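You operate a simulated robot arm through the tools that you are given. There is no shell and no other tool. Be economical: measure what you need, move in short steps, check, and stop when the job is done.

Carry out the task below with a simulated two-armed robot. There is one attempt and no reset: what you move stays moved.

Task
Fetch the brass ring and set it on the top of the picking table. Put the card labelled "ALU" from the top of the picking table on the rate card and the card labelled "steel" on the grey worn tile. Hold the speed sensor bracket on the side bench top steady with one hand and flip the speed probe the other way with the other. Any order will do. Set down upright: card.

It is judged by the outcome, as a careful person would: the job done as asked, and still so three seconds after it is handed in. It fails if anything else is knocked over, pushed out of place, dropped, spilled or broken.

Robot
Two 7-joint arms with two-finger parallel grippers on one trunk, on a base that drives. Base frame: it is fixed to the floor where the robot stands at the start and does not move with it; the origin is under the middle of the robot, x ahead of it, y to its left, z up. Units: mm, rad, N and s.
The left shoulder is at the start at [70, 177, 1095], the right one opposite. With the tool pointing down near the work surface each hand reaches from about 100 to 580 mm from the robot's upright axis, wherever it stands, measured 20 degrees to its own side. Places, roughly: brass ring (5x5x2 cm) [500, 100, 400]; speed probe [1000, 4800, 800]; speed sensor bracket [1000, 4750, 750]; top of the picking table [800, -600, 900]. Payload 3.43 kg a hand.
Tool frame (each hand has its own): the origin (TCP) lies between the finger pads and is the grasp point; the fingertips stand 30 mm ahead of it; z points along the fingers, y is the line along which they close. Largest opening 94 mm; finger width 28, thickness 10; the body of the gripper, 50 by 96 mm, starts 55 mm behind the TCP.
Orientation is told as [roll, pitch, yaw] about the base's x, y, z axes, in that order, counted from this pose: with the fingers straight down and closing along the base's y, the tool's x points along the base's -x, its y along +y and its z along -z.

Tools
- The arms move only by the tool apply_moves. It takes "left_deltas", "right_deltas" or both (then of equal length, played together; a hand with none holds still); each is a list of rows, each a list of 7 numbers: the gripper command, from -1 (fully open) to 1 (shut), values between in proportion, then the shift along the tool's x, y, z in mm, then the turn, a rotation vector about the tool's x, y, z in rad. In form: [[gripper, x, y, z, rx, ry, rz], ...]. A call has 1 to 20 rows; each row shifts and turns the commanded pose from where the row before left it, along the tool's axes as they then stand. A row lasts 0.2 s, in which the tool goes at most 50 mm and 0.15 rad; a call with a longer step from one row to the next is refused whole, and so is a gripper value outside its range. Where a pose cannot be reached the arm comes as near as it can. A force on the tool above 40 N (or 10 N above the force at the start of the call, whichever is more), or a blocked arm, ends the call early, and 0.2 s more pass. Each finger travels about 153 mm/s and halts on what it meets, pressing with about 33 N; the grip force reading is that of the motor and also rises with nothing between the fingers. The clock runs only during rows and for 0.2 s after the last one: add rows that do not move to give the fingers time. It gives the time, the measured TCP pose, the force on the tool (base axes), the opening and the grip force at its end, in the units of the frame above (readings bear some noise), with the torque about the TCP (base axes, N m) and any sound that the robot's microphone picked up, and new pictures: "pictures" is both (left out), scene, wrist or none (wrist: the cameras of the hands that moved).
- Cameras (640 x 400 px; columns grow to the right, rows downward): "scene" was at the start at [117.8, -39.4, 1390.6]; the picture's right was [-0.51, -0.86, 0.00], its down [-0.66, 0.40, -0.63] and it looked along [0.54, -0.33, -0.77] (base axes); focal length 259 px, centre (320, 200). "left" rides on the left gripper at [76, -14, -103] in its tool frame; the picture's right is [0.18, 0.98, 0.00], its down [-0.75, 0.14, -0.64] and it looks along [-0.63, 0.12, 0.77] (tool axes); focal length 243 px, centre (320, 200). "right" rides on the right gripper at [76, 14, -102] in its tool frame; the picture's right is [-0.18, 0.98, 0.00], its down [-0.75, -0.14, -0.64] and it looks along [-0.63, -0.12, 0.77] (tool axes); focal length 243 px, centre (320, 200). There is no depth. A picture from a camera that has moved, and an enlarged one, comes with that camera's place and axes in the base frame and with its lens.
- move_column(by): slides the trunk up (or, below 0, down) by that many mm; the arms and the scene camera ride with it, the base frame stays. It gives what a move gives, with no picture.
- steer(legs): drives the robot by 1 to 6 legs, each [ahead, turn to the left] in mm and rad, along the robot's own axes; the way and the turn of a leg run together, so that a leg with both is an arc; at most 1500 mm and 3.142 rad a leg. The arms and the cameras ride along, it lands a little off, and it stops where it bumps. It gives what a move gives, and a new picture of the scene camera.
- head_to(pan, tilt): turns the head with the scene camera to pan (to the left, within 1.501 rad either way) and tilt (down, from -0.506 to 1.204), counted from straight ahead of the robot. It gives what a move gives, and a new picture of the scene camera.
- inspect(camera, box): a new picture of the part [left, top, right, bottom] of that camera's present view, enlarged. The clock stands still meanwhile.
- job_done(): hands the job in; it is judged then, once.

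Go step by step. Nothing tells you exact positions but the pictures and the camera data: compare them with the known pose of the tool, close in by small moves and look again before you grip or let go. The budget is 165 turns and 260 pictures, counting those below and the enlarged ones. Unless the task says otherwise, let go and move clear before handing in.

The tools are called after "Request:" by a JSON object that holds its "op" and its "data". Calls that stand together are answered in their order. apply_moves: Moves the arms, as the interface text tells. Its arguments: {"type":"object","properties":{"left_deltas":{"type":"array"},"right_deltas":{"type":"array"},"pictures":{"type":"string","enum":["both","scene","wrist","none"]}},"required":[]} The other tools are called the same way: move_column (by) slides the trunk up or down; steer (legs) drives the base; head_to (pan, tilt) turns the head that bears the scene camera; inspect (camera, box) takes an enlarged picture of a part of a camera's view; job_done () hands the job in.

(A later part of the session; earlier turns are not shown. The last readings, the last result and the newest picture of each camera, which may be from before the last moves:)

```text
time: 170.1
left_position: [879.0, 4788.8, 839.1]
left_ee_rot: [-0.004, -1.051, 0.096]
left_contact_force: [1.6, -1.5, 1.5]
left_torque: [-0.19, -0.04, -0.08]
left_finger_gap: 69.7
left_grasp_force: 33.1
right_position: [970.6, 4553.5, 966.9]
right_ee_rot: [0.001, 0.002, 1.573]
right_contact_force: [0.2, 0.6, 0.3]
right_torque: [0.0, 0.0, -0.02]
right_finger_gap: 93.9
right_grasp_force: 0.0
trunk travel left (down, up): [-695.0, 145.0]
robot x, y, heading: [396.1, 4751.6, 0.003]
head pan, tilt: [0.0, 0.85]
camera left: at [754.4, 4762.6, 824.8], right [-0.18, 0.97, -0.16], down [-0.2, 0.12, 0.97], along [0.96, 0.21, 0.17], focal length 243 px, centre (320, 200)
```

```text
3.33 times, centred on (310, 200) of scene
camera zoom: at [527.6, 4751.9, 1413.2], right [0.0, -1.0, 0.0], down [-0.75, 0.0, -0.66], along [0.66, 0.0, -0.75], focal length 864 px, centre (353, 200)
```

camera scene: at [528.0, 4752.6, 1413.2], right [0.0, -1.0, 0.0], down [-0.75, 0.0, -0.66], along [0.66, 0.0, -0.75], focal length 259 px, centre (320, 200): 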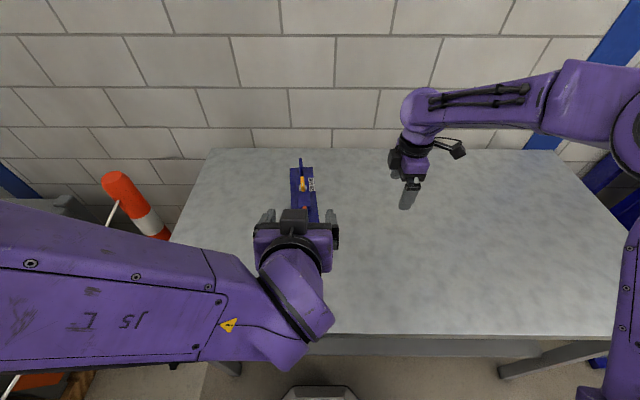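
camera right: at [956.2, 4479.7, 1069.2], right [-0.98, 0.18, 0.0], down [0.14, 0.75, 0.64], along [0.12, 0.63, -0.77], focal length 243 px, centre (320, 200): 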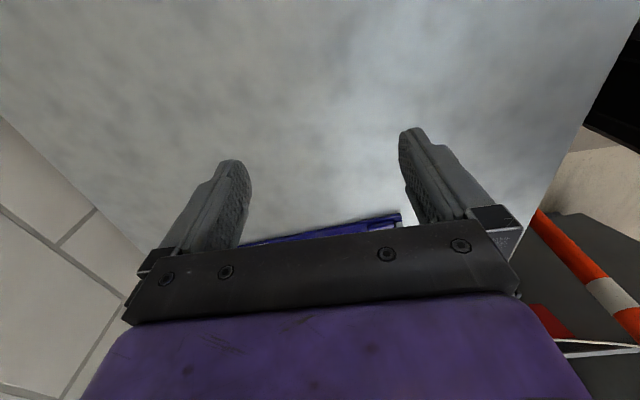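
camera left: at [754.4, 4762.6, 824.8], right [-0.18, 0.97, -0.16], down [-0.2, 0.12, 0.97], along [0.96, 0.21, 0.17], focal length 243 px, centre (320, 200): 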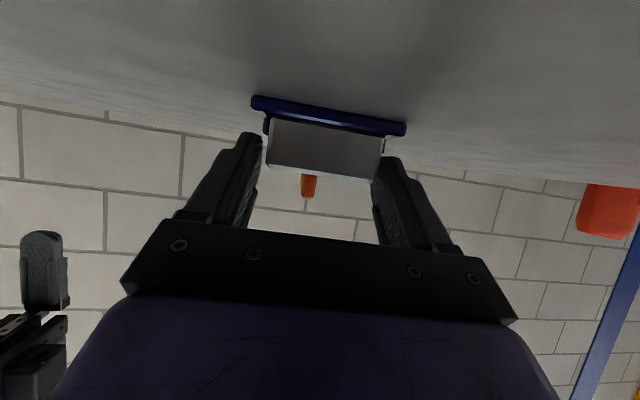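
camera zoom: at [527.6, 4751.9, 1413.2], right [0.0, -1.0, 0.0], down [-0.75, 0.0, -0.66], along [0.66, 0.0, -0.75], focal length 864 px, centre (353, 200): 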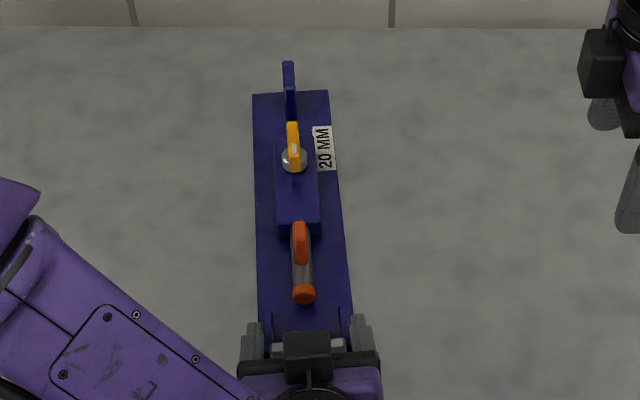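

The bracket is held (gap 69.7 mm at the bar). Now I'll bring the right hand over the tab, yawed so its fingers close along the rod's axis.

Request:
{"op": "apply_moves", "data": {"right_deltas": [[0, 0, 0, 0, 0, 0, -0.1], [0, -40, -4.6, 0, 0, 0, 0], [0, -40, -4.6, 0, 0, 0, 0], [0, -40, -4.6, 0, 0, 0, 0], [0, -40, -4.6, 0, 0, 0, 0], [0, -40, -4.6, 0, 0, 0, 0], [0, -38.5, -4.7, 0, 0, 0, 0], [0, 0, 0, 0, 0, 0, 0]], "pictures": "wrist"}}

Request:
{"op": "inspect", "data": {"camera": "right", "box": [240, 60, 400, 180]}}

```text
time: 171.9
left_position: [878.0, 4788.3, 838.7]
left_ee_rot: [-0.003, -1.052, 0.099]
left_contact_force: [-0.5, -0.2, 2.0]
left_torque: [0.16, -0.13, 0.37]
left_finger_gap: 69.7
left_grasp_force: 33.1
right_position: [973.8, 4796.9, 965.3]
right_ee_rot: [-0.001, 0.001, 1.674]
right_contact_force: [0.0, 0.9, 0.3]
right_torque: [-0.03, -0.07, 0.01]
right_finger_gap: 47.0
right_grasp_force: 0.0
trunk travel left (down, up): [-695.0, 145.0]
robot x, y, heading: [397.0, 4753.5, 0.005]
head pan, tilt: [0.0, 0.85]
camera right: at [968.1, 4720.5, 1068.8], right [-1.0, 0.08, 0.0], down [0.06, 0.76, 0.64], along [0.05, 0.64, -0.77], focal length 243 px, centre (320, 200)
```

right: 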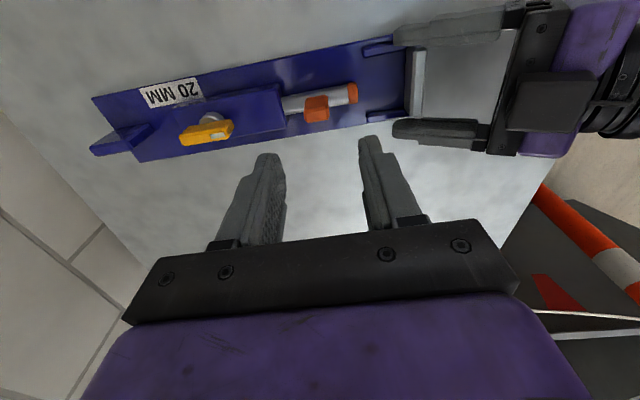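

```text
3.33 times, centred on (320, 120) of right
camera zoom: at [968.1, 4720.5, 1068.8], right [-1.0, 0.08, 0.0], down [0.06, 0.76, 0.64], along [0.05, 0.64, -0.77], focal length 809 px, centre (320, 467)
```

zoom: 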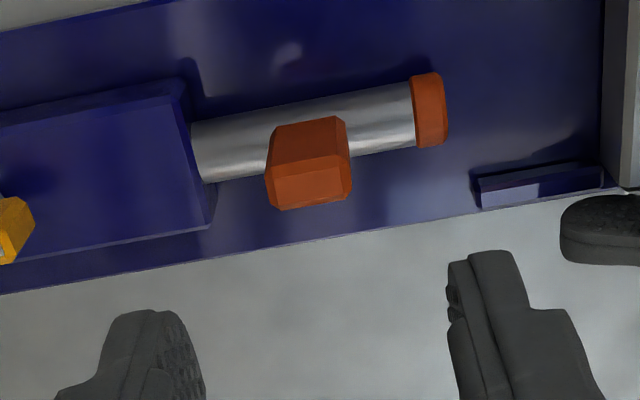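

The tab's centre is about [977, 4800] with a 24 mm gap to the block. I'll narrow the fingers to 36 mm, descend in stages, and check.

Request:
{"op": "apply_moves", "data": {"right_deltas": [[0.234, -2.8, -2.3, 30, 0, 0, 0], [0.234, 0, 0, 30, 0, 0, 0], [0.234, 0, 0, 15, 0, 0, 0], [0.234, 0, 0, 0, 0, 0, 0]], "pictures": "none"}}

Request:
{"op": "inspect", "data": {"camera": "right", "box": [220, 70, 420, 195]}}

Request:
{"op": "inspect", "data": {"camera": "left", "box": [220, 100, 420, 225]}}

```text
time: 172.9
left_position: [877.5, 4788.0, 839.3]
left_ee_rot: [-0.004, -1.052, 0.098]
left_contact_force: [-1.6, 0.7, 1.8]
left_torque: [0.11, 0.09, 0.1]
left_finger_gap: 69.3
left_grasp_force: 32.7
right_position: [973.8, 4799.3, 891.0]
right_ee_rot: [0.0, 0.0, 1.677]
right_contact_force: [-0.1, 0.2, 0.1]
right_torque: [0.0, 0.0, 0.01]
right_finger_gap: 36.0
right_grasp_force: 0.1
trunk travel left (down, up): [-695.0, 145.0]
robot x, y, heading: [396.8, 4749.8, -0.0]
head pan, tilt: [0.0, 0.85]
```

```text
3.20 times, centred on (320, 132) of right
camera zoom: at [968.4, 4722.7, 993.9], right [-1.0, 0.08, 0.0], down [0.06, 0.76, 0.64], along [0.05, 0.64, -0.77], focal length 776 px, centre (320, 416)
```

zoom: 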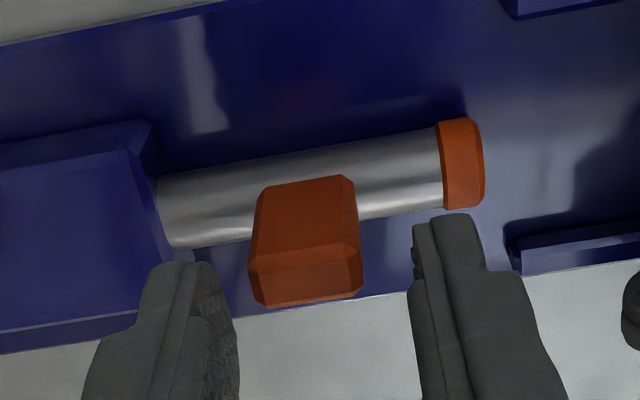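

```text
3.20 times, centred on (320, 162) of left
camera zoom: at [754.1, 4762.9, 824.8], right [-0.18, 0.97, -0.16], down [-0.2, 0.12, 0.97], along [0.96, 0.21, 0.17], focal length 776 px, centre (320, 320)
```

zoom: 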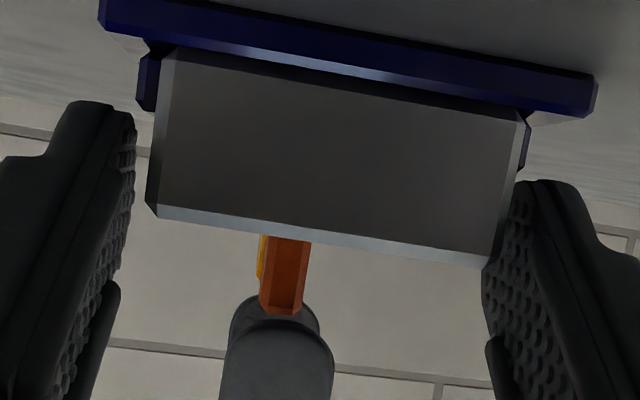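

Request:
{"op": "apply_moves", "data": {"right_deltas": [[0.234, -1, -1.5, 14, 0, 0, 0], [0.234, 0, 0, 12, 0, 0, 0], [0.234, 0, 0, 0, 0, 0, 0]], "pictures": "none"}}

Request:
{"op": "inspect", "data": {"camera": "right", "box": [220, 90, 420, 215]}}

Request:
{"op": "inspect", "data": {"camera": "scene", "box": [260, 160, 360, 240]}}

```text
time: 173.7
left_position: [879.5, 4788.7, 839.8]
left_ee_rot: [-0.004, -1.052, 0.096]
left_contact_force: [-1.5, 0.8, 1.7]
left_torque: [0.09, 0.06, 0.11]
left_finger_gap: 69.5
left_grasp_force: 32.8
right_position: [976.0, 4800.1, 866.4]
right_ee_rot: [-0.001, 0.001, 1.674]
right_contact_force: [0.3, 0.0, -0.1]
right_torque: [-0.01, -0.03, -0.02]
right_finger_gap: 35.9
right_grasp_force: 0.2
trunk travel left (down, up): [-695.0, 145.0]
robot x, y, heading: [397.9, 4750.2, 0.008]
head pan, tilt: [0.0, 0.85]
```

```text
3.20 times, centred on (320, 152) of right
camera zoom: at [970.0, 4723.3, 968.6], right [-1.0, 0.08, 0.0], down [0.06, 0.76, 0.64], along [0.05, 0.64, -0.77], focal length 776 px, centre (320, 352)
```

zoom: 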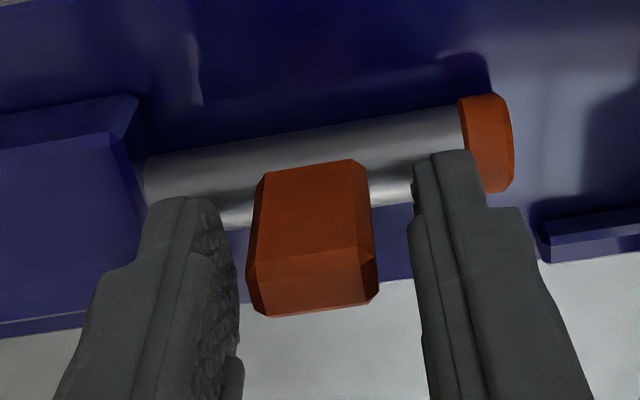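

```text
5.00 times, centred on (310, 200) of scene
camera zoom: at [527.2, 4752.4, 1413.2], right [0.0, -1.0, 0.0], down [-0.75, 0.0, -0.66], along [0.66, 0.0, -0.75], focal length 1297 px, centre (370, 200)
```

zoom: 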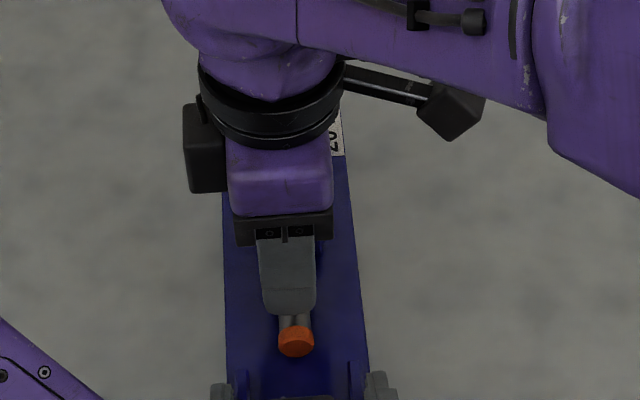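

Request:
{"op": "apply_moves", "data": {"right_deltas": [[0.4, 0, 0, 0, 0, 0, 0], [0.5, 0, 0, 0, 0, 0, 0], [0.7, 0, 0, 0, 0, 0, 0], [0.9, 0, 0, 0, 0, 0, 0], [0.9, 0, 0, 0, 0, 0, 0]], "pictures": "wrist"}}

```text
time: 174.9
left_position: [878.1, 4787.8, 840.2]
left_ee_rot: [-0.003, -1.049, 0.098]
left_contact_force: [-1.3, 0.9, 0.0]
left_torque: [-0.01, 0.06, -0.06]
left_finger_gap: 69.6
left_grasp_force: 32.8
right_position: [975.8, 4799.9, 866.2]
right_ee_rot: [-0.001, 0.001, 1.676]
right_contact_force: [-0.6, -1.2, 0.3]
right_torque: [-0.05, 0.03, -0.09]
right_finger_gap: 21.3
right_grasp_force: 32.9
trunk travel left (down, up): [-695.0, 145.0]
robot x, y, heading: [398.4, 4752.7, 0.001]
head pan, tilt: [0.0, 0.85]
camera right: at [969.9, 4723.3, 968.6], right [-1.0, 0.08, 0.0], down [0.06, 0.76, 0.64], along [0.05, 0.64, -0.77], focal length 243 px, centre (320, 200)
```

right: 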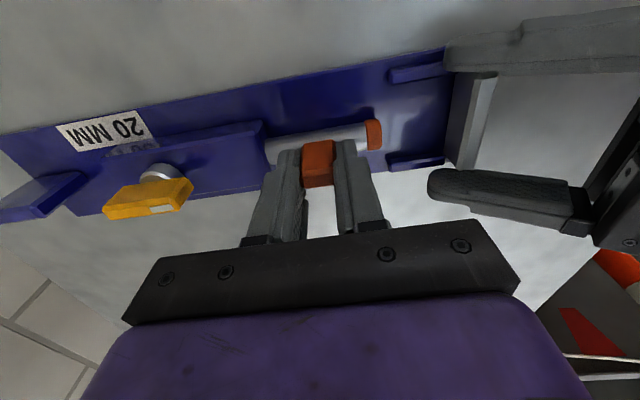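

The tab is gripped (21 mm). I'll test a small pull along the rod's axis, away from the block, and read the forces.

Request:
{"op": "apply_moves", "data": {"right_deltas": [[1, 0, 1.5, 0, 0, 0, 0], [1, 0, 1.5, 0, 0, 0, 0], [1, 0, 1.5, 0, 0, 0, 0], [1, 0, 0, 0, 0, 0, 0]], "pictures": "wrist"}}

```text
time: 175.9
left_position: [878.4, 4788.7, 839.2]
left_ee_rot: [-0.002, -1.05, 0.097]
left_contact_force: [-1.0, 2.2, 1.2]
left_torque: [-0.14, 0.14, 0.0]
left_finger_gap: 69.7
left_grasp_force: 33.0
right_position: [972.8, 4800.4, 864.5]
right_ee_rot: [-0.001, 0.001, 1.674]
right_contact_force: [0.9, -2.7, 5.9]
right_torque: [-0.16, 0.12, -0.09]
right_finger_gap: 21.1
right_grasp_force: 33.1
trunk travel left (down, up): [-695.0, 145.0]
robot x, y, heading: [395.8, 4747.7, 0.005]
head pan, tilt: [0.0, 0.85]
camera right: at [965.6, 4722.9, 968.6], right [-1.0, 0.08, 0.0], down [0.06, 0.76, 0.64], along [0.05, 0.64, -0.77], focal length 243 px, centre (320, 200)
```

right: 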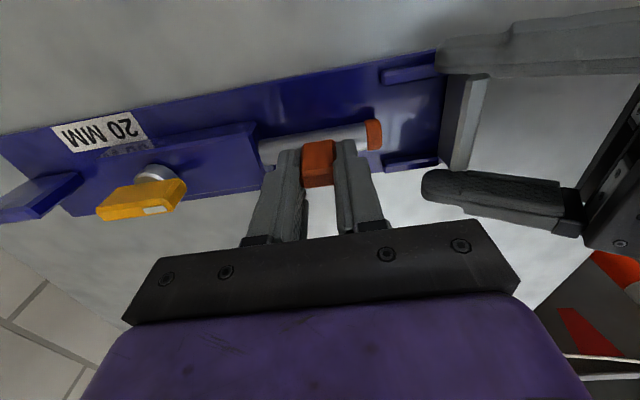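

The rod slides out of the block freely. I'll keep pulling, about 20 mm more, and look.

Request:
{"op": "apply_moves", "data": {"right_deltas": [[1, 0, 4, 0, 0, 0, 0], [1, 0, 4, 0, 0, 0, 0], [1, 0, 4, 0, 0, 0, 0], [1, 0, 4, 0, 0, 0, 0], [1, 0, 0, 0, 0, 0, 0]], "pictures": "none"}}

Request:
{"op": "inspect", "data": {"camera": "right", "box": [200, 80, 440, 230]}}

```text
time: 177.1
left_position: [878.3, 4788.4, 839.9]
left_ee_rot: [-0.003, -1.05, 0.1]
left_contact_force: [3.9, 0.8, -1.9]
left_torque: [-0.11, 0.31, 0.09]
left_finger_gap: 69.6
left_grasp_force: 33.2
right_position: [955.1, 4797.4, 864.9]
right_ee_rot: [-0.001, 0.001, 1.677]
right_contact_force: [-0.4, -2.5, 17.4]
right_torque: [-0.49, 0.15, -0.06]
right_finger_gap: 21.2
right_grasp_force: 33.5
trunk travel left (down, up): [-695.0, 145.0]
robot x, y, heading: [397.4, 4753.6, 0.009]
head pan, tilt: [0.0, 0.85]
```

```text
2.67 times, centred on (320, 155) of right
camera zoom: at [949.3, 4721.3, 968.5], right [-1.0, 0.08, 0.0], down [0.06, 0.76, 0.64], along [0.05, 0.64, -0.77], focal length 647 px, centre (320, 320)
```

zoom: 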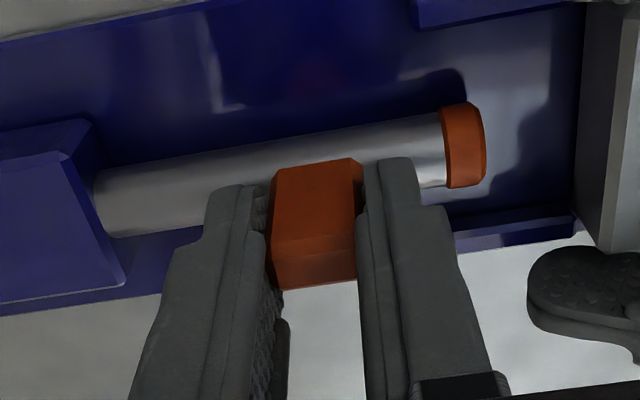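

An upward reaction of 17 N is building, so I'll relieve it by raising about 1.2 mm, then pull a little more.

Request:
{"op": "apply_moves", "data": {"right_deltas": [[1, 0, 0, -1.2, 0, 0, 0], [1, 0, 3, 0, 0, 0, 0], [1, 0, 3, 0, 0, 0, 0], [1, 0, 0, 0, 0, 0, 0]], "pictures": "none"}}

Request:
{"op": "inspect", "data": {"camera": "right", "box": [200, 80, 440, 230]}}

```text
time: 178.1
left_position: [878.2, 4788.5, 840.8]
left_ee_rot: [-0.005, -1.052, 0.098]
left_contact_force: [-0.2, 2.6, 0.9]
left_torque: [-0.09, 0.24, -0.1]
left_finger_gap: 69.7
left_grasp_force: 33.0
right_position: [948.9, 4796.5, 865.6]
right_ee_rot: [0.0, 0.002, 1.678]
right_contact_force: [0.7, -3.3, 9.7]
right_torque: [0.29, -0.01, -0.1]
right_finger_gap: 21.5
right_grasp_force: 32.8
trunk travel left (down, up): [-695.0, 145.0]
robot x, y, heading: [397.7, 4751.7, 0.005]
head pan, tilt: [0.0, 0.85]
```

```text
2.67 times, centred on (320, 155) of right
camera zoom: at [942.9, 4720.7, 968.5], right [-1.0, 0.08, 0.0], down [0.06, 0.76, 0.64], along [0.05, 0.64, -0.77], focal length 647 px, centre (320, 320)
```

zoom: 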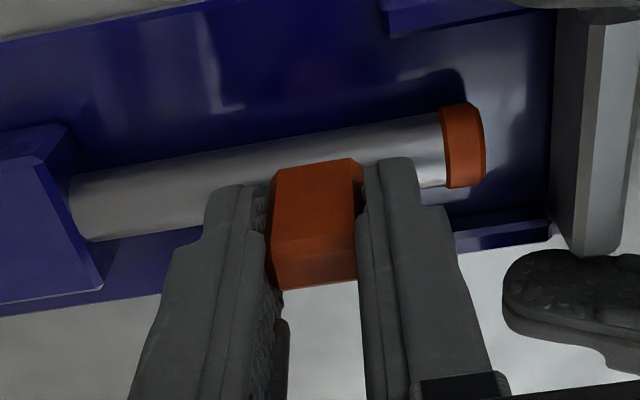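

Request:
{"op": "apply_moves", "data": {"right_deltas": [[1, 0, 0, -0.7, 0, 0, 0], [1, 0, 3, 0, 0, 0, 0], [1, 0, 3, 0, 0, 0, 0], [1, 0, 0, 0, 0, 0, 0]], "pictures": "none"}}

Request:
{"op": "inspect", "data": {"camera": "right", "box": [200, 80, 440, 230]}}

Request:
{"op": "inspect", "data": {"camera": "scene", "box": [260, 160, 360, 240]}}

```text
time: 179.1
left_position: [879.2, 4789.4, 840.3]
left_ee_rot: [-0.003, -1.053, 0.098]
left_contact_force: [0.0, 1.2, 5.9]
left_torque: [0.06, 0.5, 0.23]
left_finger_gap: 69.4
left_grasp_force: 33.0
right_position: [944.0, 4796.4, 866.0]
right_ee_rot: [0.004, 0.001, 1.675]
right_contact_force: [1.1, -0.9, -5.7]
right_torque: [-0.08, -0.4, -0.18]
right_finger_gap: 21.4
right_grasp_force: 33.5
trunk travel left (down, up): [-695.0, 145.0]
robot x, y, heading: [396.8, 4753.5, 0.004]
head pan, tilt: [0.0, 0.85]
```

```text
2.67 times, centred on (320, 155) of right
camera zoom: at [937.4, 4720.0, 968.7], right [-1.0, 0.08, 0.0], down [0.06, 0.77, 0.64], along [0.05, 0.64, -0.77], focal length 647 px, centre (320, 320)
```

zoom: 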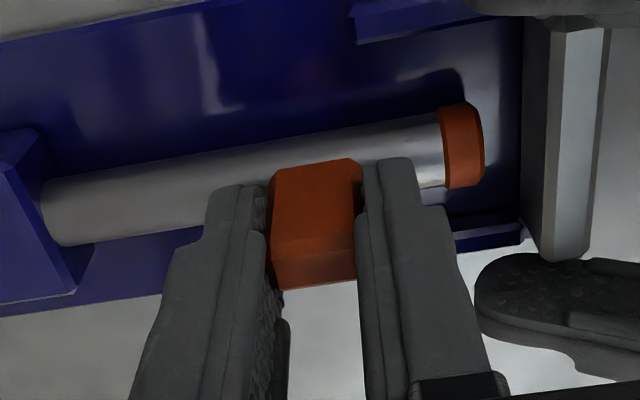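

```text
5.00 times, centred on (310, 200) of scene
camera zoom: at [528.4, 4752.4, 1413.0], right [0.0, -1.0, 0.0], down [-0.75, 0.0, -0.66], along [0.66, 0.0, -0.75], focal length 1297 px, centre (370, 200)
```

zoom: 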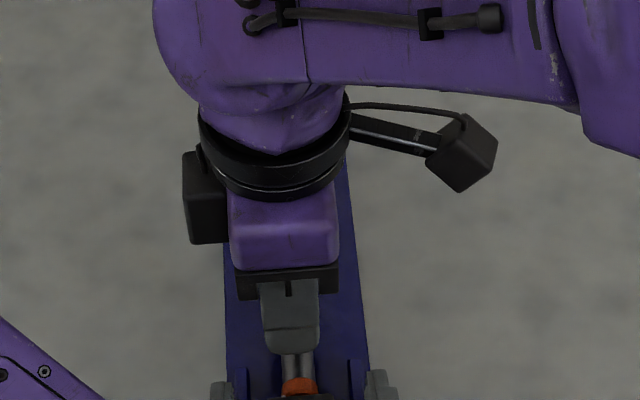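

Request:
{"op": "apply_moves", "data": {"right_deltas": [[1, 0, 0, 0.5, 0, 0, 0], [1, 0, 2, 0, 0, 0, 0], [1, 0, 2, 0, 0, 0, 0], [1, 0, 0, 0, 0, 0, 0]], "pictures": "none"}}

Request:
{"op": "inspect", "data": {"camera": "right", "box": [200, 80, 440, 230]}}

Request:
{"op": "inspect", "data": {"camera": "left", "box": [220, 100, 420, 225]}}

```text
time: 180.1
left_position: [879.0, 4787.8, 839.3]
left_ee_rot: [-0.004, -1.051, 0.097]
left_contact_force: [-0.1, -0.1, 8.5]
left_torque: [0.08, -0.25, -0.09]
left_finger_gap: 69.8
left_grasp_force: 32.8
right_position: [939.9, 4795.9, 865.6]
right_ee_rot: [0.003, 0.001, 1.675]
right_contact_force: [-0.3, -1.4, -6.2]
right_torque: [-0.02, -0.21, -0.01]
right_finger_gap: 21.0
right_grasp_force: 33.1
trunk travel left (down, up): [-695.0, 145.0]
robot x, y, heading: [397.0, 4752.6, 0.003]
head pan, tilt: [0.0, 0.85]
```

```text
2.67 times, centred on (320, 155) of right
camera zoom: at [933.3, 4719.5, 968.6], right [-1.0, 0.08, 0.0], down [0.06, 0.76, 0.64], along [0.05, 0.64, -0.77], focal length 647 px, centre (320, 320)
```

zoom: 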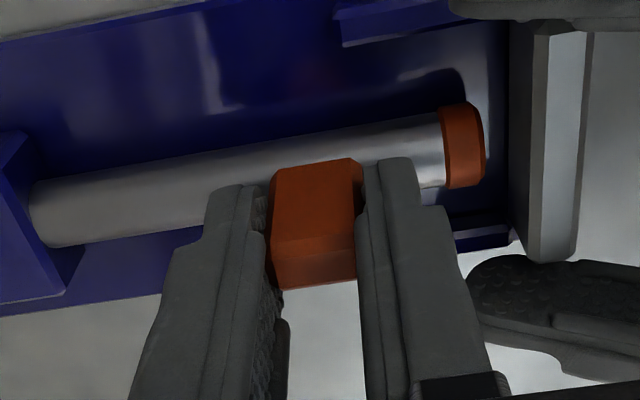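

```text
3.20 times, centred on (320, 162) of left
camera zoom: at [754.9, 4762.7, 824.8], right [-0.18, 0.97, -0.16], down [-0.2, 0.12, 0.97], along [0.96, 0.21, 0.17], focal length 776 px, centre (320, 320)
```

zoom: 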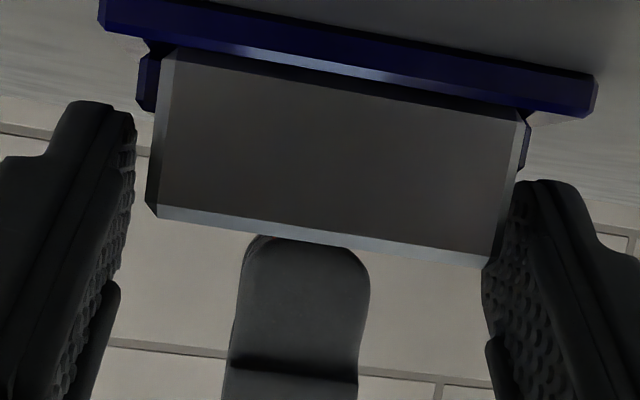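

Request:
{"op": "apply_moves", "data": {"right_deltas": [[1, 0, 1.5, 0.3, 0, 0, 0], [1, 0, 1.5, 0, 0, 0, 0], [1, 0, 0, 0, 0, 0, 0]], "pictures": "none"}}

Request:
{"op": "inspect", "data": {"camera": "right", "box": [200, 100, 290, 190]}}

Request:
{"op": "inspect", "data": {"camera": "right", "box": [340, 80, 440, 180]}}

```text
time: 180.9
left_position: [879.0, 4788.4, 841.2]
left_ee_rot: [-0.003, -1.05, 0.099]
left_contact_force: [1.3, -0.9, 8.2]
left_torque: [0.14, -0.17, -0.04]
left_finger_gap: 69.5
left_grasp_force: 32.6
right_position: [936.1, 4796.2, 864.4]
right_ee_rot: [0.0, -0.001, 1.676]
right_contact_force: [-0.9, 0.2, -3.2]
right_torque: [0.02, -0.01, -0.07]
right_finger_gap: 21.8
right_grasp_force: 32.9
trunk travel left (down, up): [-695.0, 145.0]
robot x, y, heading: [395.4, 4751.8, 0.005]
head pan, tilt: [0.0, 0.85]
```

```text
4.44 times, centred on (245, 145) of right
camera zoom: at [930.5, 4719.2, 968.6], right [-1.0, 0.08, 0.0], down [0.06, 0.76, 0.64], along [0.05, 0.64, -0.77], focal length 1078 px, centre (653, 444)
```

zoom: 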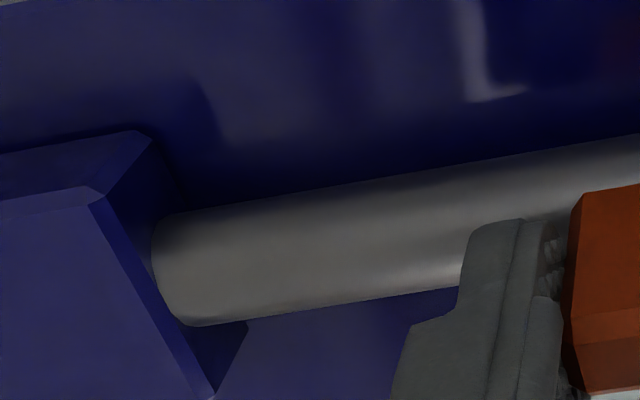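

```text
4.00 times, centred on (390, 130) of right
camera zoom: at [930.5, 4719.2, 968.6], right [-1.0, 0.08, 0.0], down [0.06, 0.76, 0.64], along [0.05, 0.64, -0.77], focal length 970 px, centre (40, 480)
```

zoom: 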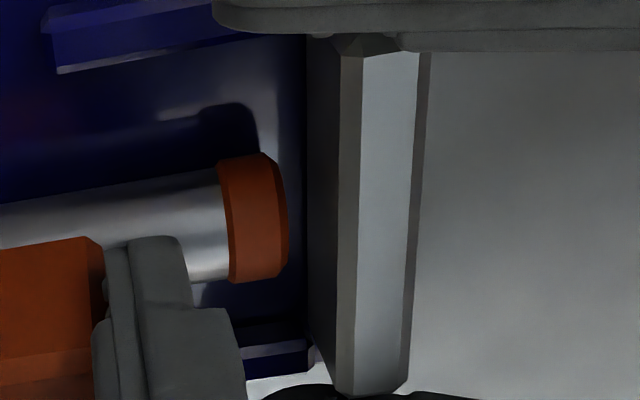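

The rod end looks nearly at the block face. I'll test by lifting gently 2 mm and reading the force.

Request:
{"op": "apply_moves", "data": {"right_deltas": [[1, 0, 0, -1, 0, 0, 0], [1, 0, 0, -1, 0, 0, 0], [1, 0, 0, 0, 0, 0, 0]], "pictures": "none"}}

Request:
{"op": "inspect", "data": {"camera": "right", "box": [200, 100, 290, 190]}}

```text
time: 181.7
left_position: [881.3, 4787.2, 841.1]
left_ee_rot: [-0.007, -1.056, 0.099]
left_contact_force: [0.2, -1.2, 23.4]
left_torque: [-0.02, -0.4, 0.15]
left_finger_gap: 69.4
left_grasp_force: 32.7
right_position: [935.5, 4794.8, 867.3]
right_ee_rot: [0.004, 0.003, 1.676]
right_contact_force: [0.5, 0.7, -23.2]
right_torque: [0.23, -0.45, -0.23]
right_finger_gap: 21.2
right_grasp_force: 33.3
trunk travel left (down, up): [-695.0, 145.0]
robot x, y, heading: [400.5, 4755.3, 0.005]
head pan, tilt: [0.0, 0.85]
```

```text
4.44 times, centred on (245, 145) of right
camera zoom: at [929.8, 4719.0, 969.8], right [-1.0, 0.08, 0.0], down [0.06, 0.77, 0.64], along [0.05, 0.64, -0.77], focal length 1078 px, centre (653, 444)
```

zoom: 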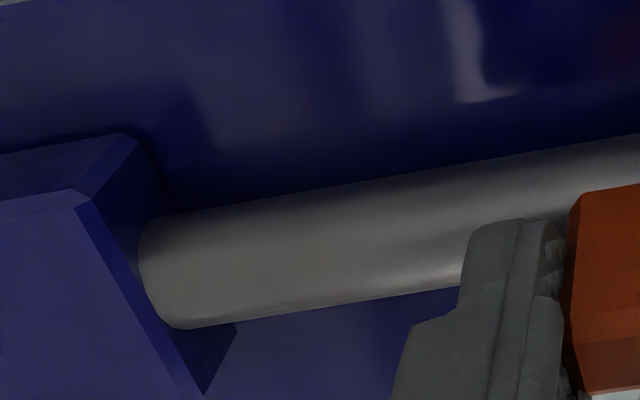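

Request:
{"op": "apply_moves", "data": {"right_deltas": [[1, 0, 0, 1, 0, 0, 0], [1, 0, 0, 1, 0, 0, 0], [1, 0, 1.5, 0, 0, 0, 0], [1, 0, 1.5, 0, 0, 0, 0], [1, 0, 0, 0, 0, 0, 0]], "pictures": "none"}}

Request:
{"op": "inspect", "data": {"camera": "right", "box": [200, 80, 440, 230]}}

```text
time: 182.9
left_position: [878.6, 4787.2, 840.0]
left_ee_rot: [-0.003, -1.051, 0.096]
left_contact_force: [1.7, -3.7, 19.3]
left_torque: [0.13, -0.34, -0.2]
left_finger_gap: 69.4
left_grasp_force: 32.8
right_position: [935.5, 4795.6, 867.0]
right_ee_rot: [0.0, 0.0, 1.675]
right_contact_force: [-0.2, 3.3, -14.2]
right_torque: [-0.14, -0.08, 0.0]
right_finger_gap: 21.5
right_grasp_force: 33.5
trunk travel left (down, up): [-695.0, 145.0]
robot x, y, heading: [396.8, 4751.0, 0.001]
head pan, tilt: [0.0, 0.85]
```

```text
2.67 times, centred on (320, 155) of right
camera zoom: at [927.8, 4718.8, 968.9], right [-1.0, 0.08, 0.0], down [0.06, 0.76, 0.64], along [0.05, 0.64, -0.77], focal length 647 px, centre (320, 320)
```

zoom: 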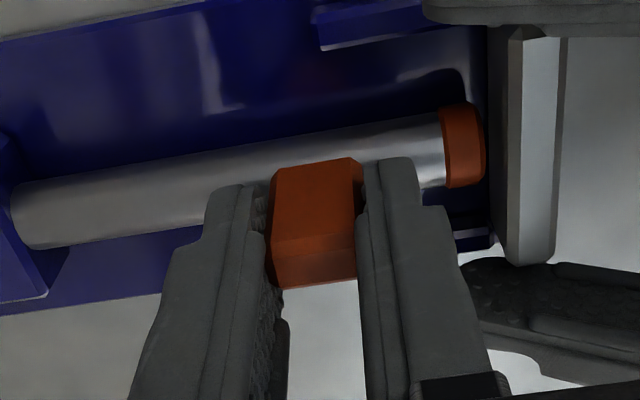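

The rod now reaches the end bar yet is still in its bore, so it's captive and doesn't pull out. I'll back off a bit, relieve the vertical load, and test whether it rolls about its own axis.

Request:
{"op": "apply_moves", "data": {"right_deltas": [[1, 0, 0, 1.0, 0, 0, 0], [1, 0, -4, 0, 0, 0, 0], [1, 0, -4, 0, 0, 0, 0], [1, 0, 0, 0, 0, 0, 0]], "pictures": "none"}}

Request:
{"op": "apply_moves", "data": {"right_deltas": [[1, 1.35, 0, 0, 0, -0.03, 0], [1, 1.35, 0, 0, 0, -0.03, 0], [1, 0, 0, 0, 0, 0, 0]], "pictures": "none"}}

```text
time: 183.9
left_position: [878.0, 4788.9, 839.3]
left_ee_rot: [-0.005, -1.051, 0.098]
left_contact_force: [4.4, -2.9, 10.1]
left_torque: [-0.23, -0.52, 0.07]
left_finger_gap: 69.7
left_grasp_force: 33.0
right_position: [941.8, 4796.1, 867.6]
right_ee_rot: [-0.001, 0.002, 1.673]
right_contact_force: [0.3, 0.8, 0.5]
right_torque: [-0.01, 0.21, -0.12]
right_finger_gap: 21.3
right_grasp_force: 33.5
trunk travel left (down, up): [-695.0, 145.0]
robot x, y, heading: [399.2, 4750.9, 0.002]
head pan, tilt: [0.0, 0.85]
```

```text
time: 184.7
left_position: [877.1, 4787.6, 840.2]
left_ee_rot: [-0.005, -1.051, 0.101]
left_contact_force: [6.7, -8.5, 2.8]
left_torque: [0.29, -0.12, -0.38]
left_finger_gap: 69.7
left_grasp_force: 33.3
right_position: [942.2, 4794.3, 865.8]
right_ee_rot: [-0.002, -0.061, 1.676]
right_contact_force: [-0.7, 9.3, 7.7]
right_torque: [-0.65, 0.1, -0.03]
right_finger_gap: 21.5
right_grasp_force: 32.4
trunk travel left (down, up): [-695.0, 145.0]
robot x, y, heading: [397.0, 4755.2, 0.006]
head pan, tilt: [0.0, 0.85]
```

Request:
{"op": "apply_moves", "data": {"right_deltas": [[1, 1.35, 0, 0, 0, -0.03, 0], [1, 1.35, 0, 0, 0, -0.03, 0], [1, 0, 0, 0, 0, 0, 0]], "pictures": "none"}}

Request:
{"op": "inspect", "data": {"camera": "left", "box": [220, 100, 420, 225]}}

Request:
{"op": "inspect", "data": {"camera": "right", "box": [200, 80, 440, 230]}}

```text
time: 185.5
left_position: [877.2, 4787.6, 841.4]
left_ee_rot: [-0.007, -1.05, 0.1]
left_contact_force: [6.5, -16.9, 0.2]
left_torque: [0.18, -0.19, -0.62]
left_finger_gap: 69.4
left_grasp_force: 33.6
right_position: [941.0, 4792.2, 865.5]
right_ee_rot: [-0.001, -0.122, 1.674]
right_contact_force: [-1.7, 19.0, 15.2]
right_torque: [-0.15, 0.18, -0.01]
right_finger_gap: 21.6
right_grasp_force: 33.5
trunk travel left (down, up): [-695.0, 145.0]
robot x, y, heading: [395.0, 4749.9, 0.003]
head pan, tilt: [0.0, 0.85]
```

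```text
3.20 times, centred on (320, 162) of left
camera zoom: at [753.5, 4762.7, 824.9], right [-0.18, 0.97, -0.16], down [-0.2, 0.13, 0.97], along [0.96, 0.21, 0.17], focal length 776 px, centre (320, 320)
```

zoom: 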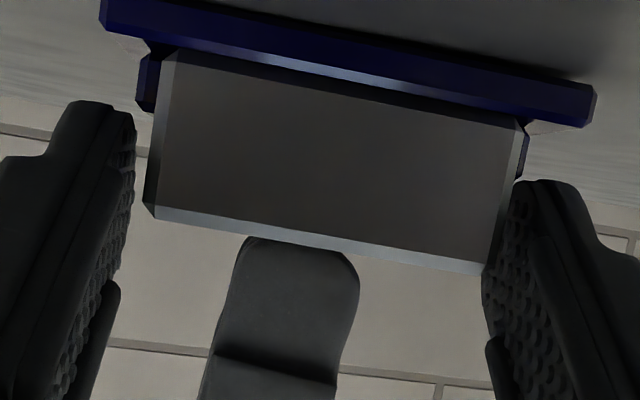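

```text
2.67 times, centred on (320, 155) of right
camera zoom: at [936.8, 4703.9, 958.9], right [-1.0, 0.08, 0.02], down [0.07, 0.68, 0.73], along [0.04, 0.73, -0.68], focal length 647 px, centre (320, 320)
```

zoom: 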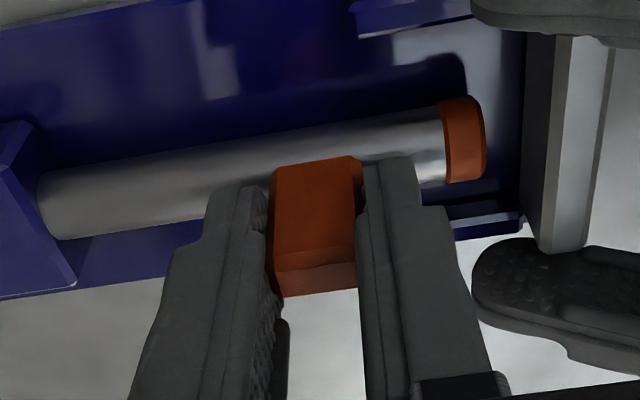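

It doesn't roll (elastic resistance) and slides with almost no friction, so it's a guided slide. I'll undo the roll, push it back toward its starting position, and see where its inner stop is.

Request:
{"op": "apply_moves", "data": {"right_deltas": [[1, -1.35, 0, 0, 0, 0.03, 0], [1, -1.35, 0, 0, 0, 0.03, 0], [1, -1.35, 0, 0, 0, 0.03, 0], [1, -1.35, 0, 0, 0, 0.03, 0], [1, 0, 0, 0, 0, 0, 0]], "pictures": "none"}}

Request:
{"op": "apply_moves", "data": {"right_deltas": [[1, 0, -5, 0, 0, 0, 0], [1, 0, -5, 0, 0, 0, 0], [1, 0, -5, 0, 0, 0, 0], [1, 0, -5, 0, 0, 0, 0], [1, 0, -5, 0, 0, 0, 0], [1, 0, -5, 0, 0, 0, 0], [1, 0, -2, 0, 0, 0, 0], [1, 0, 0, 0, 0, 0, 0]], "pictures": "none"}}

```text
time: 186.7
left_position: [879.2, 4790.5, 839.6]
left_ee_rot: [0.002, -1.055, 0.096]
left_contact_force: [-2.0, 6.3, 5.7]
left_torque: [-0.4, 0.04, 0.45]
left_finger_gap: 69.6
left_grasp_force: 32.9
right_position: [942.7, 4795.0, 864.7]
right_ee_rot: [0.001, 0.004, 1.676]
right_contact_force: [0.3, -6.9, 0.2]
right_torque: [0.41, -0.11, -0.1]
right_finger_gap: 21.6
right_grasp_force: 33.0
trunk travel left (down, up): [-695.0, 145.0]
robot x, y, heading: [394.8, 4750.7, 0.004]
head pan, tilt: [0.0, 0.85]
```

```text
time: 188.5
left_position: [878.2, 4787.9, 839.2]
left_ee_rot: [-0.003, -1.05, 0.098]
left_contact_force: [-0.9, 18.2, 11.0]
left_torque: [0.75, -0.16, 1.3]
left_finger_gap: 69.6
left_grasp_force: 33.0
right_position: [975.6, 4799.6, 865.3]
right_ee_rot: [0.002, 0.001, 1.675]
right_contact_force: [3.1, -17.4, -4.8]
right_torque: [-0.87, -0.07, 0.36]
right_finger_gap: 21.8
right_grasp_force: 33.1
trunk travel left (down, up): [-695.0, 145.0]
robot x, y, heading: [393.4, 4749.8, 0.0]
head pan, tilt: [0.0, 0.85]
```

Request:
{"op": "apply_moves", "data": {"right_deltas": [[1, 2, 0, 0, 0, 0, 0], [1, 0, -2, 0, 0, 0, 0], [1, 0, -2, 0, 0, 0, 0], [1, 0, 0, 0, 0, 0, 0]], "pictures": "none"}}

Request:
{"op": "inspect", "data": {"camera": "right", "box": [200, 80, 440, 230]}}

```text
time: 189.5
left_position: [879.8, 4787.2, 840.3]
left_ee_rot: [-0.007, -1.051, 0.098]
left_contact_force: [-1.5, 7.0, 9.1]
left_torque: [0.12, -0.37, 0.4]
left_finger_gap: 69.7
left_grasp_force: 33.0
right_position: [978.9, 4799.0, 865.3]
right_ee_rot: [0.0, 0.0, 1.674]
right_contact_force: [1.2, -5.7, -8.0]
right_torque: [-0.09, -0.16, 0.21]
right_finger_gap: 21.4
right_grasp_force: 33.3
trunk travel left (down, up): [-695.0, 145.0]
robot x, y, heading: [397.3, 4753.6, 0.006]
head pan, tilt: [0.0, 0.85]
```

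```text
2.67 times, centred on (320, 155) of right
camera zoom: at [972.1, 4722.7, 968.1], right [-1.0, 0.08, 0.0], down [0.06, 0.76, 0.64], along [0.05, 0.64, -0.77], focal length 647 px, centre (320, 320)
```

zoom: 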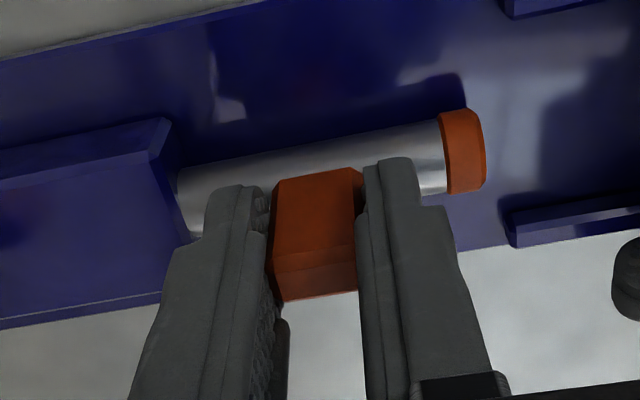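

It moves further in than it started, so the starting position isn't a hard stop. I'll push in gently up to 8 mm more to find one.

Request:
{"op": "apply_moves", "data": {"right_deltas": [[1, 0.5, -2, -0.4, 0, 0, 0], [1, 0, -2, 0, 0, 0, 0], [1, 0, -2, 0, 0, 0, 0], [1, 0, -2, 0, 0, 0, 0], [1, 0, 0, 0, 0, 0, 0]], "pictures": "none"}}

Request:
{"op": "inspect", "data": {"camera": "right", "box": [160, 80, 400, 230]}}

```text
time: 190.7
left_position: [879.2, 4789.4, 842.0]
left_ee_rot: [-0.005, -1.054, 0.1]
left_contact_force: [30.5, -4.1, -0.2]
left_torque: [-0.11, -0.7, 0.08]
left_finger_gap: 70.1
left_grasp_force: 33.3
right_position: [984.1, 4799.6, 866.3]
right_ee_rot: [0.001, -0.001, 1.677]
right_contact_force: [-33.5, 7.8, 9.0]
right_torque: [0.88, 0.54, -0.16]
right_finger_gap: 21.4
right_grasp_force: 33.0
trunk travel left (down, up): [-695.0, 145.0]
robot x, y, heading: [396.7, 4749.8, 0.002]
head pan, tilt: [0.0, 0.85]
```

```text
2.67 times, centred on (280, 155) of right
camera zoom: at [977.9, 4722.8, 968.6], right [-1.0, 0.08, 0.0], down [0.06, 0.76, 0.64], along [0.05, 0.64, -0.77], focal length 647 px, centre (427, 320)
```

zoom: 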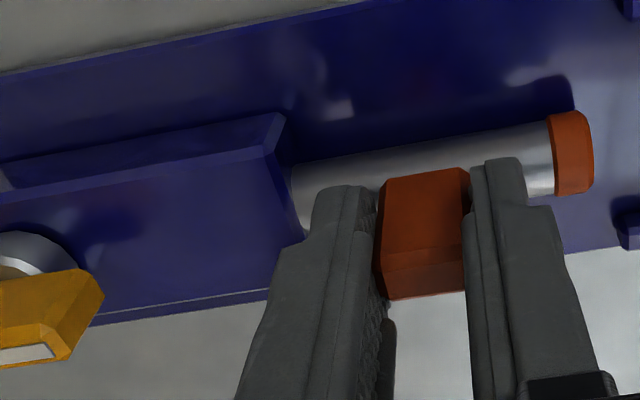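

There's a firm stop about 6 mm inside the starting point. Now I'll check the outer end: slide it out fully, gently, and see whether there's a stop there.

Request:
{"op": "apply_moves", "data": {"right_deltas": [[1, 0, 6, 0, 0, 0, 0], [1, 0, 6, 0, 0, 0, 0], [1, 0, 6, 0, 0, 0, 0], [1, 0, 6, 0, 0, 0, 0], [1, 0, 6, 0, 0, 0, 0], [1, 0, 6, 0, 0, 0, 0], [1, 0, 6, 0, 0, 0, 0], [1, 0, 6, 0, 0, 0, 0], [1, 0, 3, 0, 0, 0, 0], [1, 0, 2, 0, 0, 0, 0], [1, 0, 0, 0, 0, 0, 0]], "pictures": "none"}}

Request:
{"op": "apply_moves", "data": {"right_deltas": [[1, 0, 1.5, 0, 0, 0, 0], [1, 0, 1.5, 0, 0, 0, 0], [1, 0, 0, 0, 0, 0, 0]], "pictures": "none"}}

Request:
{"op": "inspect", "data": {"camera": "right", "box": [200, 80, 440, 230]}}

```text
time: 193.1
left_position: [877.5, 4787.1, 839.4]
left_ee_rot: [-0.005, -1.049, 0.098]
left_contact_force: [-19.5, -5.3, 22.4]
left_torque: [-0.15, -0.16, -0.01]
left_finger_gap: 69.7
left_grasp_force: 32.9
right_position: [933.5, 4792.5, 866.2]
right_ee_rot: [-0.002, 0.0, 1.674]
right_contact_force: [22.4, 4.0, -17.8]
right_torque: [0.6, -0.86, -0.23]
right_finger_gap: 21.4
right_grasp_force: 33.7
trunk travel left (down, up): [-695.0, 145.0]
robot x, y, heading: [397.3, 4753.5, 0.009]
head pan, tilt: [0.0, 0.85]
```

```text
time: 193.9
left_position: [877.4, 4788.2, 837.4]
left_ee_rot: [-0.002, -1.045, 0.096]
left_contact_force: [-29.9, -5.0, 7.2]
left_torque: [-0.11, 0.58, -0.06]
left_finger_gap: 69.8
left_grasp_force: 32.9
right_position: [931.0, 4793.7, 866.3]
right_ee_rot: [-0.004, 0.0, 1.675]
right_contact_force: [29.6, 5.4, -8.4]
right_torque: [0.08, -1.13, -0.06]
right_finger_gap: 21.6
right_grasp_force: 33.2
trunk travel left (down, up): [-695.0, 145.0]
robot x, y, heading: [398.8, 4753.2, 0.009]
head pan, tilt: [0.0, 0.85]
```

```text
2.67 times, centred on (320, 155) of right
camera zoom: at [924.7, 4716.5, 969.4], right [-1.0, 0.08, 0.0], down [0.06, 0.76, 0.64], along [0.05, 0.64, -0.77], focal length 647 px, centre (320, 320)
```

zoom: 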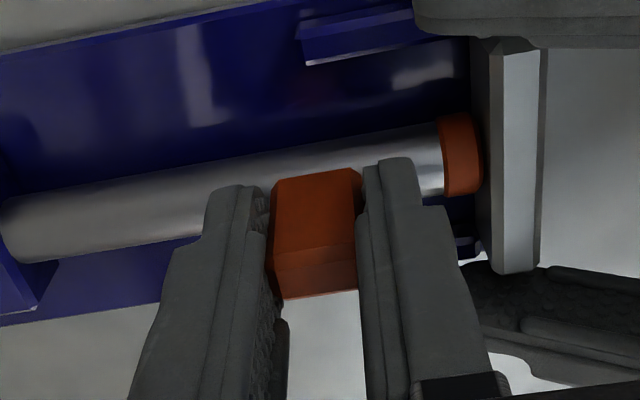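

The outer travel ends at the silver bar, and the inner stop is about 5 mm inside the start. So the probe is a two-position slide that began at its inner end and is now at its outer end. I'll relieve the load while keeping it there.

Request:
{"op": "apply_moves", "data": {"right_deltas": [[1, 0, -1.5, 0.5, 0, 0, 0], [1, 0, -1.5, 0.3, 0, 0, 0], [1, 0, 0, 0, 0, 0, 0]], "pictures": "none"}}

Request:
{"op": "inspect", "data": {"camera": "right", "box": [300, 80, 440, 200]}}

Request:
{"op": "inspect", "data": {"camera": "right", "box": [80, 80, 280, 230]}}

```text
time: 194.7
left_position: [878.5, 4789.8, 837.9]
left_ee_rot: [-0.002, -1.047, 0.097]
left_contact_force: [-5.3, -6.3, -28.7]
left_torque: [-0.18, 0.88, -0.19]
left_finger_gap: 69.7
left_grasp_force: 33.4
right_position: [933.2, 4794.0, 865.3]
right_ee_rot: [0.0, -0.003, 1.677]
right_contact_force: [5.3, 5.7, 26.1]
right_torque: [0.08, 0.13, -0.09]
right_finger_gap: 21.3
right_grasp_force: 32.6
trunk travel left (down, up): [-695.0, 145.0]
robot x, y, heading: [396.1, 4752.5, 0.004]
head pan, tilt: [0.0, 0.85]
```

```text
3.33 times, centred on (370, 140) of right
camera zoom: at [927.0, 4717.2, 968.2], right [-1.0, 0.08, 0.0], down [0.06, 0.76, 0.64], along [0.05, 0.64, -0.77], focal length 809 px, centre (153, 400)
```

zoom: 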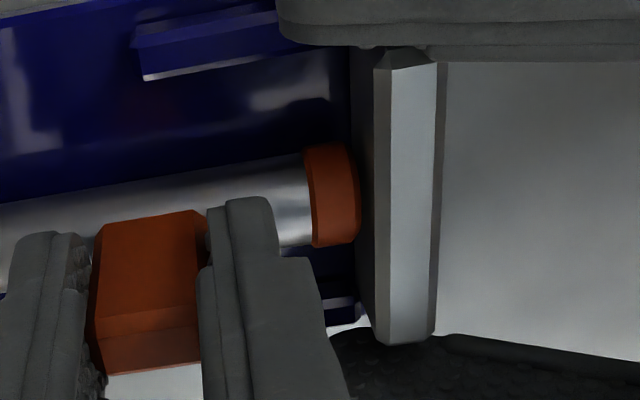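

```text
2.67 times, centred on (180, 155) of right
camera zoom: at [927.0, 4717.2, 968.2], right [-1.0, 0.08, 0.0], down [0.06, 0.76, 0.64], along [0.05, 0.64, -0.77], focal length 647 px, centre (693, 320)
```

zoom: 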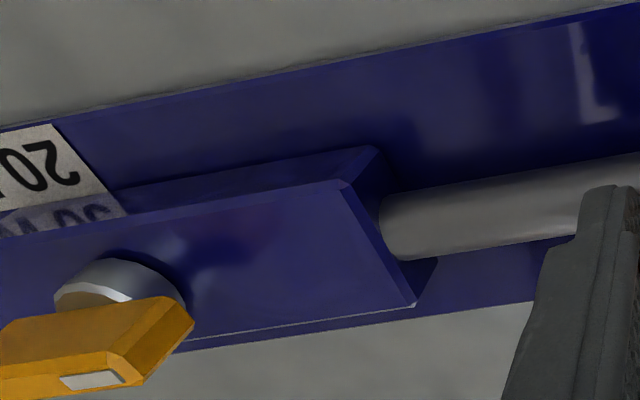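

Request:
{"op": "apply_moves", "data": {"right_deltas": [[1, 0, 0, -0.9, 0, 0, 0], [1, 0, 0, 0, 0, 0, 0], [0.45, 0, 0, 0, 0, 0, 0], [0.36, 0, 0, 0, 0, 0, 0], [0.36, 0, 0, 0, 0, 0, 0], [0.36, 0, 0, -20, 0, 0, 0], [0.36, 0, 0, -40, 0, 0, 0], [0.36, 0, 0, -40, 0, 0, 0], [0.36, 0, 0, 0, 0, 0, 0]], "pictures": "wrist"}}

Request:
{"op": "inspect", "data": {"camera": "right", "box": [180, 60, 420, 210]}}

```text
time: 196.7
left_position: [878.5, 4789.3, 840.2]
left_ee_rot: [-0.004, -1.052, 0.099]
left_contact_force: [-0.9, -0.3, -1.2]
left_torque: [-0.07, -0.37, 0.01]
left_finger_gap: 69.6
left_grasp_force: 33.2
right_position: [934.9, 4794.3, 965.3]
right_ee_rot: [-0.001, 0.0, 1.676]
right_contact_force: [-0.2, 0.6, -0.5]
right_torque: [0.03, -0.02, 0.0]
right_finger_gap: 30.4
right_grasp_force: 0.0
trunk travel left (down, up): [-695.0, 145.0]
robot x, y, heading: [398.6, 4748.6, 0.009]
head pan, tilt: [0.0, 0.85]
camera right: at [928.7, 4718.0, 1067.2], right [-1.0, 0.08, 0.0], down [0.06, 0.76, 0.64], along [0.05, 0.64, -0.77], focal length 243 px, centre (320, 200)
```

right: 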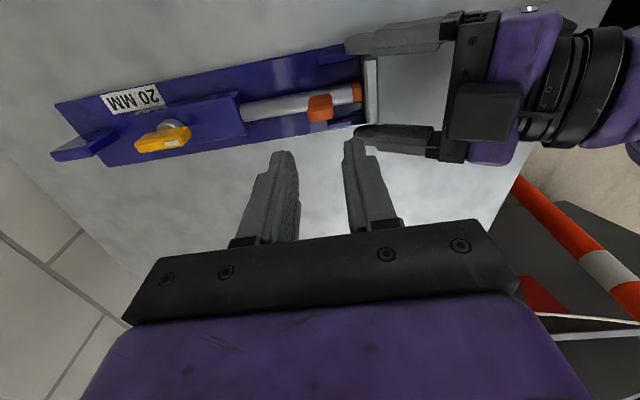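

```text
2.67 times, centred on (300, 135) of right
camera zoom: at [928.7, 4718.0, 1067.2], right [-1.0, 0.08, 0.0], down [0.06, 0.76, 0.64], along [0.05, 0.64, -0.77], focal length 647 px, centre (373, 373)
```

zoom: 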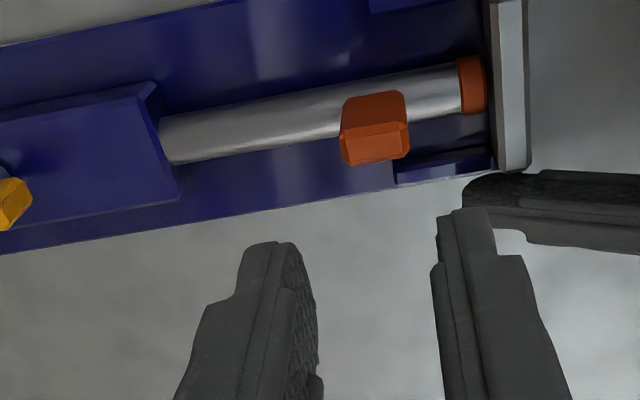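

The probe rests at its outer end against the bar. Before settling, I want to know whether the yellow lever moves at all (to be sure which part is meant), so I'll bring the closed right fingertips beside its near end.

Request:
{"op": "apply_moves", "data": {"right_deltas": [[1, 9.5, -42, 0, 0, 0, 0], [1, 9.5, -42, 0, 0, 0, 0], [1, 9.4, -42.7, 0, 0, 0, 0], [1, 0, 0, 0, 0, 0, 0]], "pictures": "wrist"}}

Request:
{"op": "inspect", "data": {"camera": "right", "box": [220, 60, 420, 185]}}

```text
time: 197.7
left_position: [878.7, 4788.6, 839.3]
left_ee_rot: [-0.004, -1.049, 0.098]
left_contact_force: [1.1, -0.8, -3.1]
left_torque: [-0.09, 0.54, -0.06]
left_finger_gap: 69.7
left_grasp_force: 32.5
right_position: [1030.0, 4776.9, 965.8]
right_ee_rot: [0.003, 0.0, 1.676]
right_contact_force: [1.0, 0.6, 0.1]
right_torque: [-0.01, 0.02, 0.01]
right_finger_gap: 0.2
right_grasp_force: 32.7
right hand out of reach, approached as far as the arm can: row 3
trunk travel left (down, up): [-695.0, 145.0]
robot x, y, heading: [396.8, 4753.1, 0.003]
head pan, tilt: [0.0, 0.85]
camera right: at [1025.4, 4700.0, 1067.8], right [-1.0, 0.08, 0.0], down [0.06, 0.76, 0.64], along [0.05, 0.64, -0.77], focal length 243 px, centre (320, 200)
```

right: 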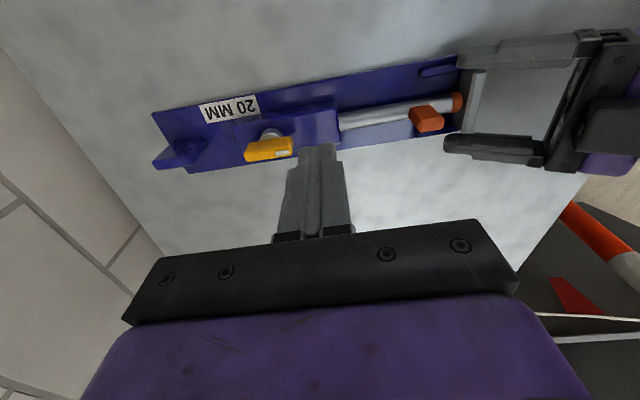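

```text
3.20 times, centred on (320, 122) of right
camera zoom: at [1025.4, 4700.0, 1067.8], right [-1.0, 0.08, 0.0], down [0.06, 0.76, 0.64], along [0.05, 0.64, -0.77], focal length 776 px, centre (320, 448)
```

zoom: 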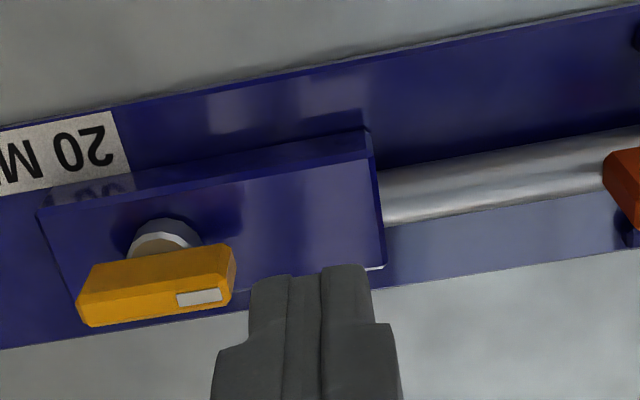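

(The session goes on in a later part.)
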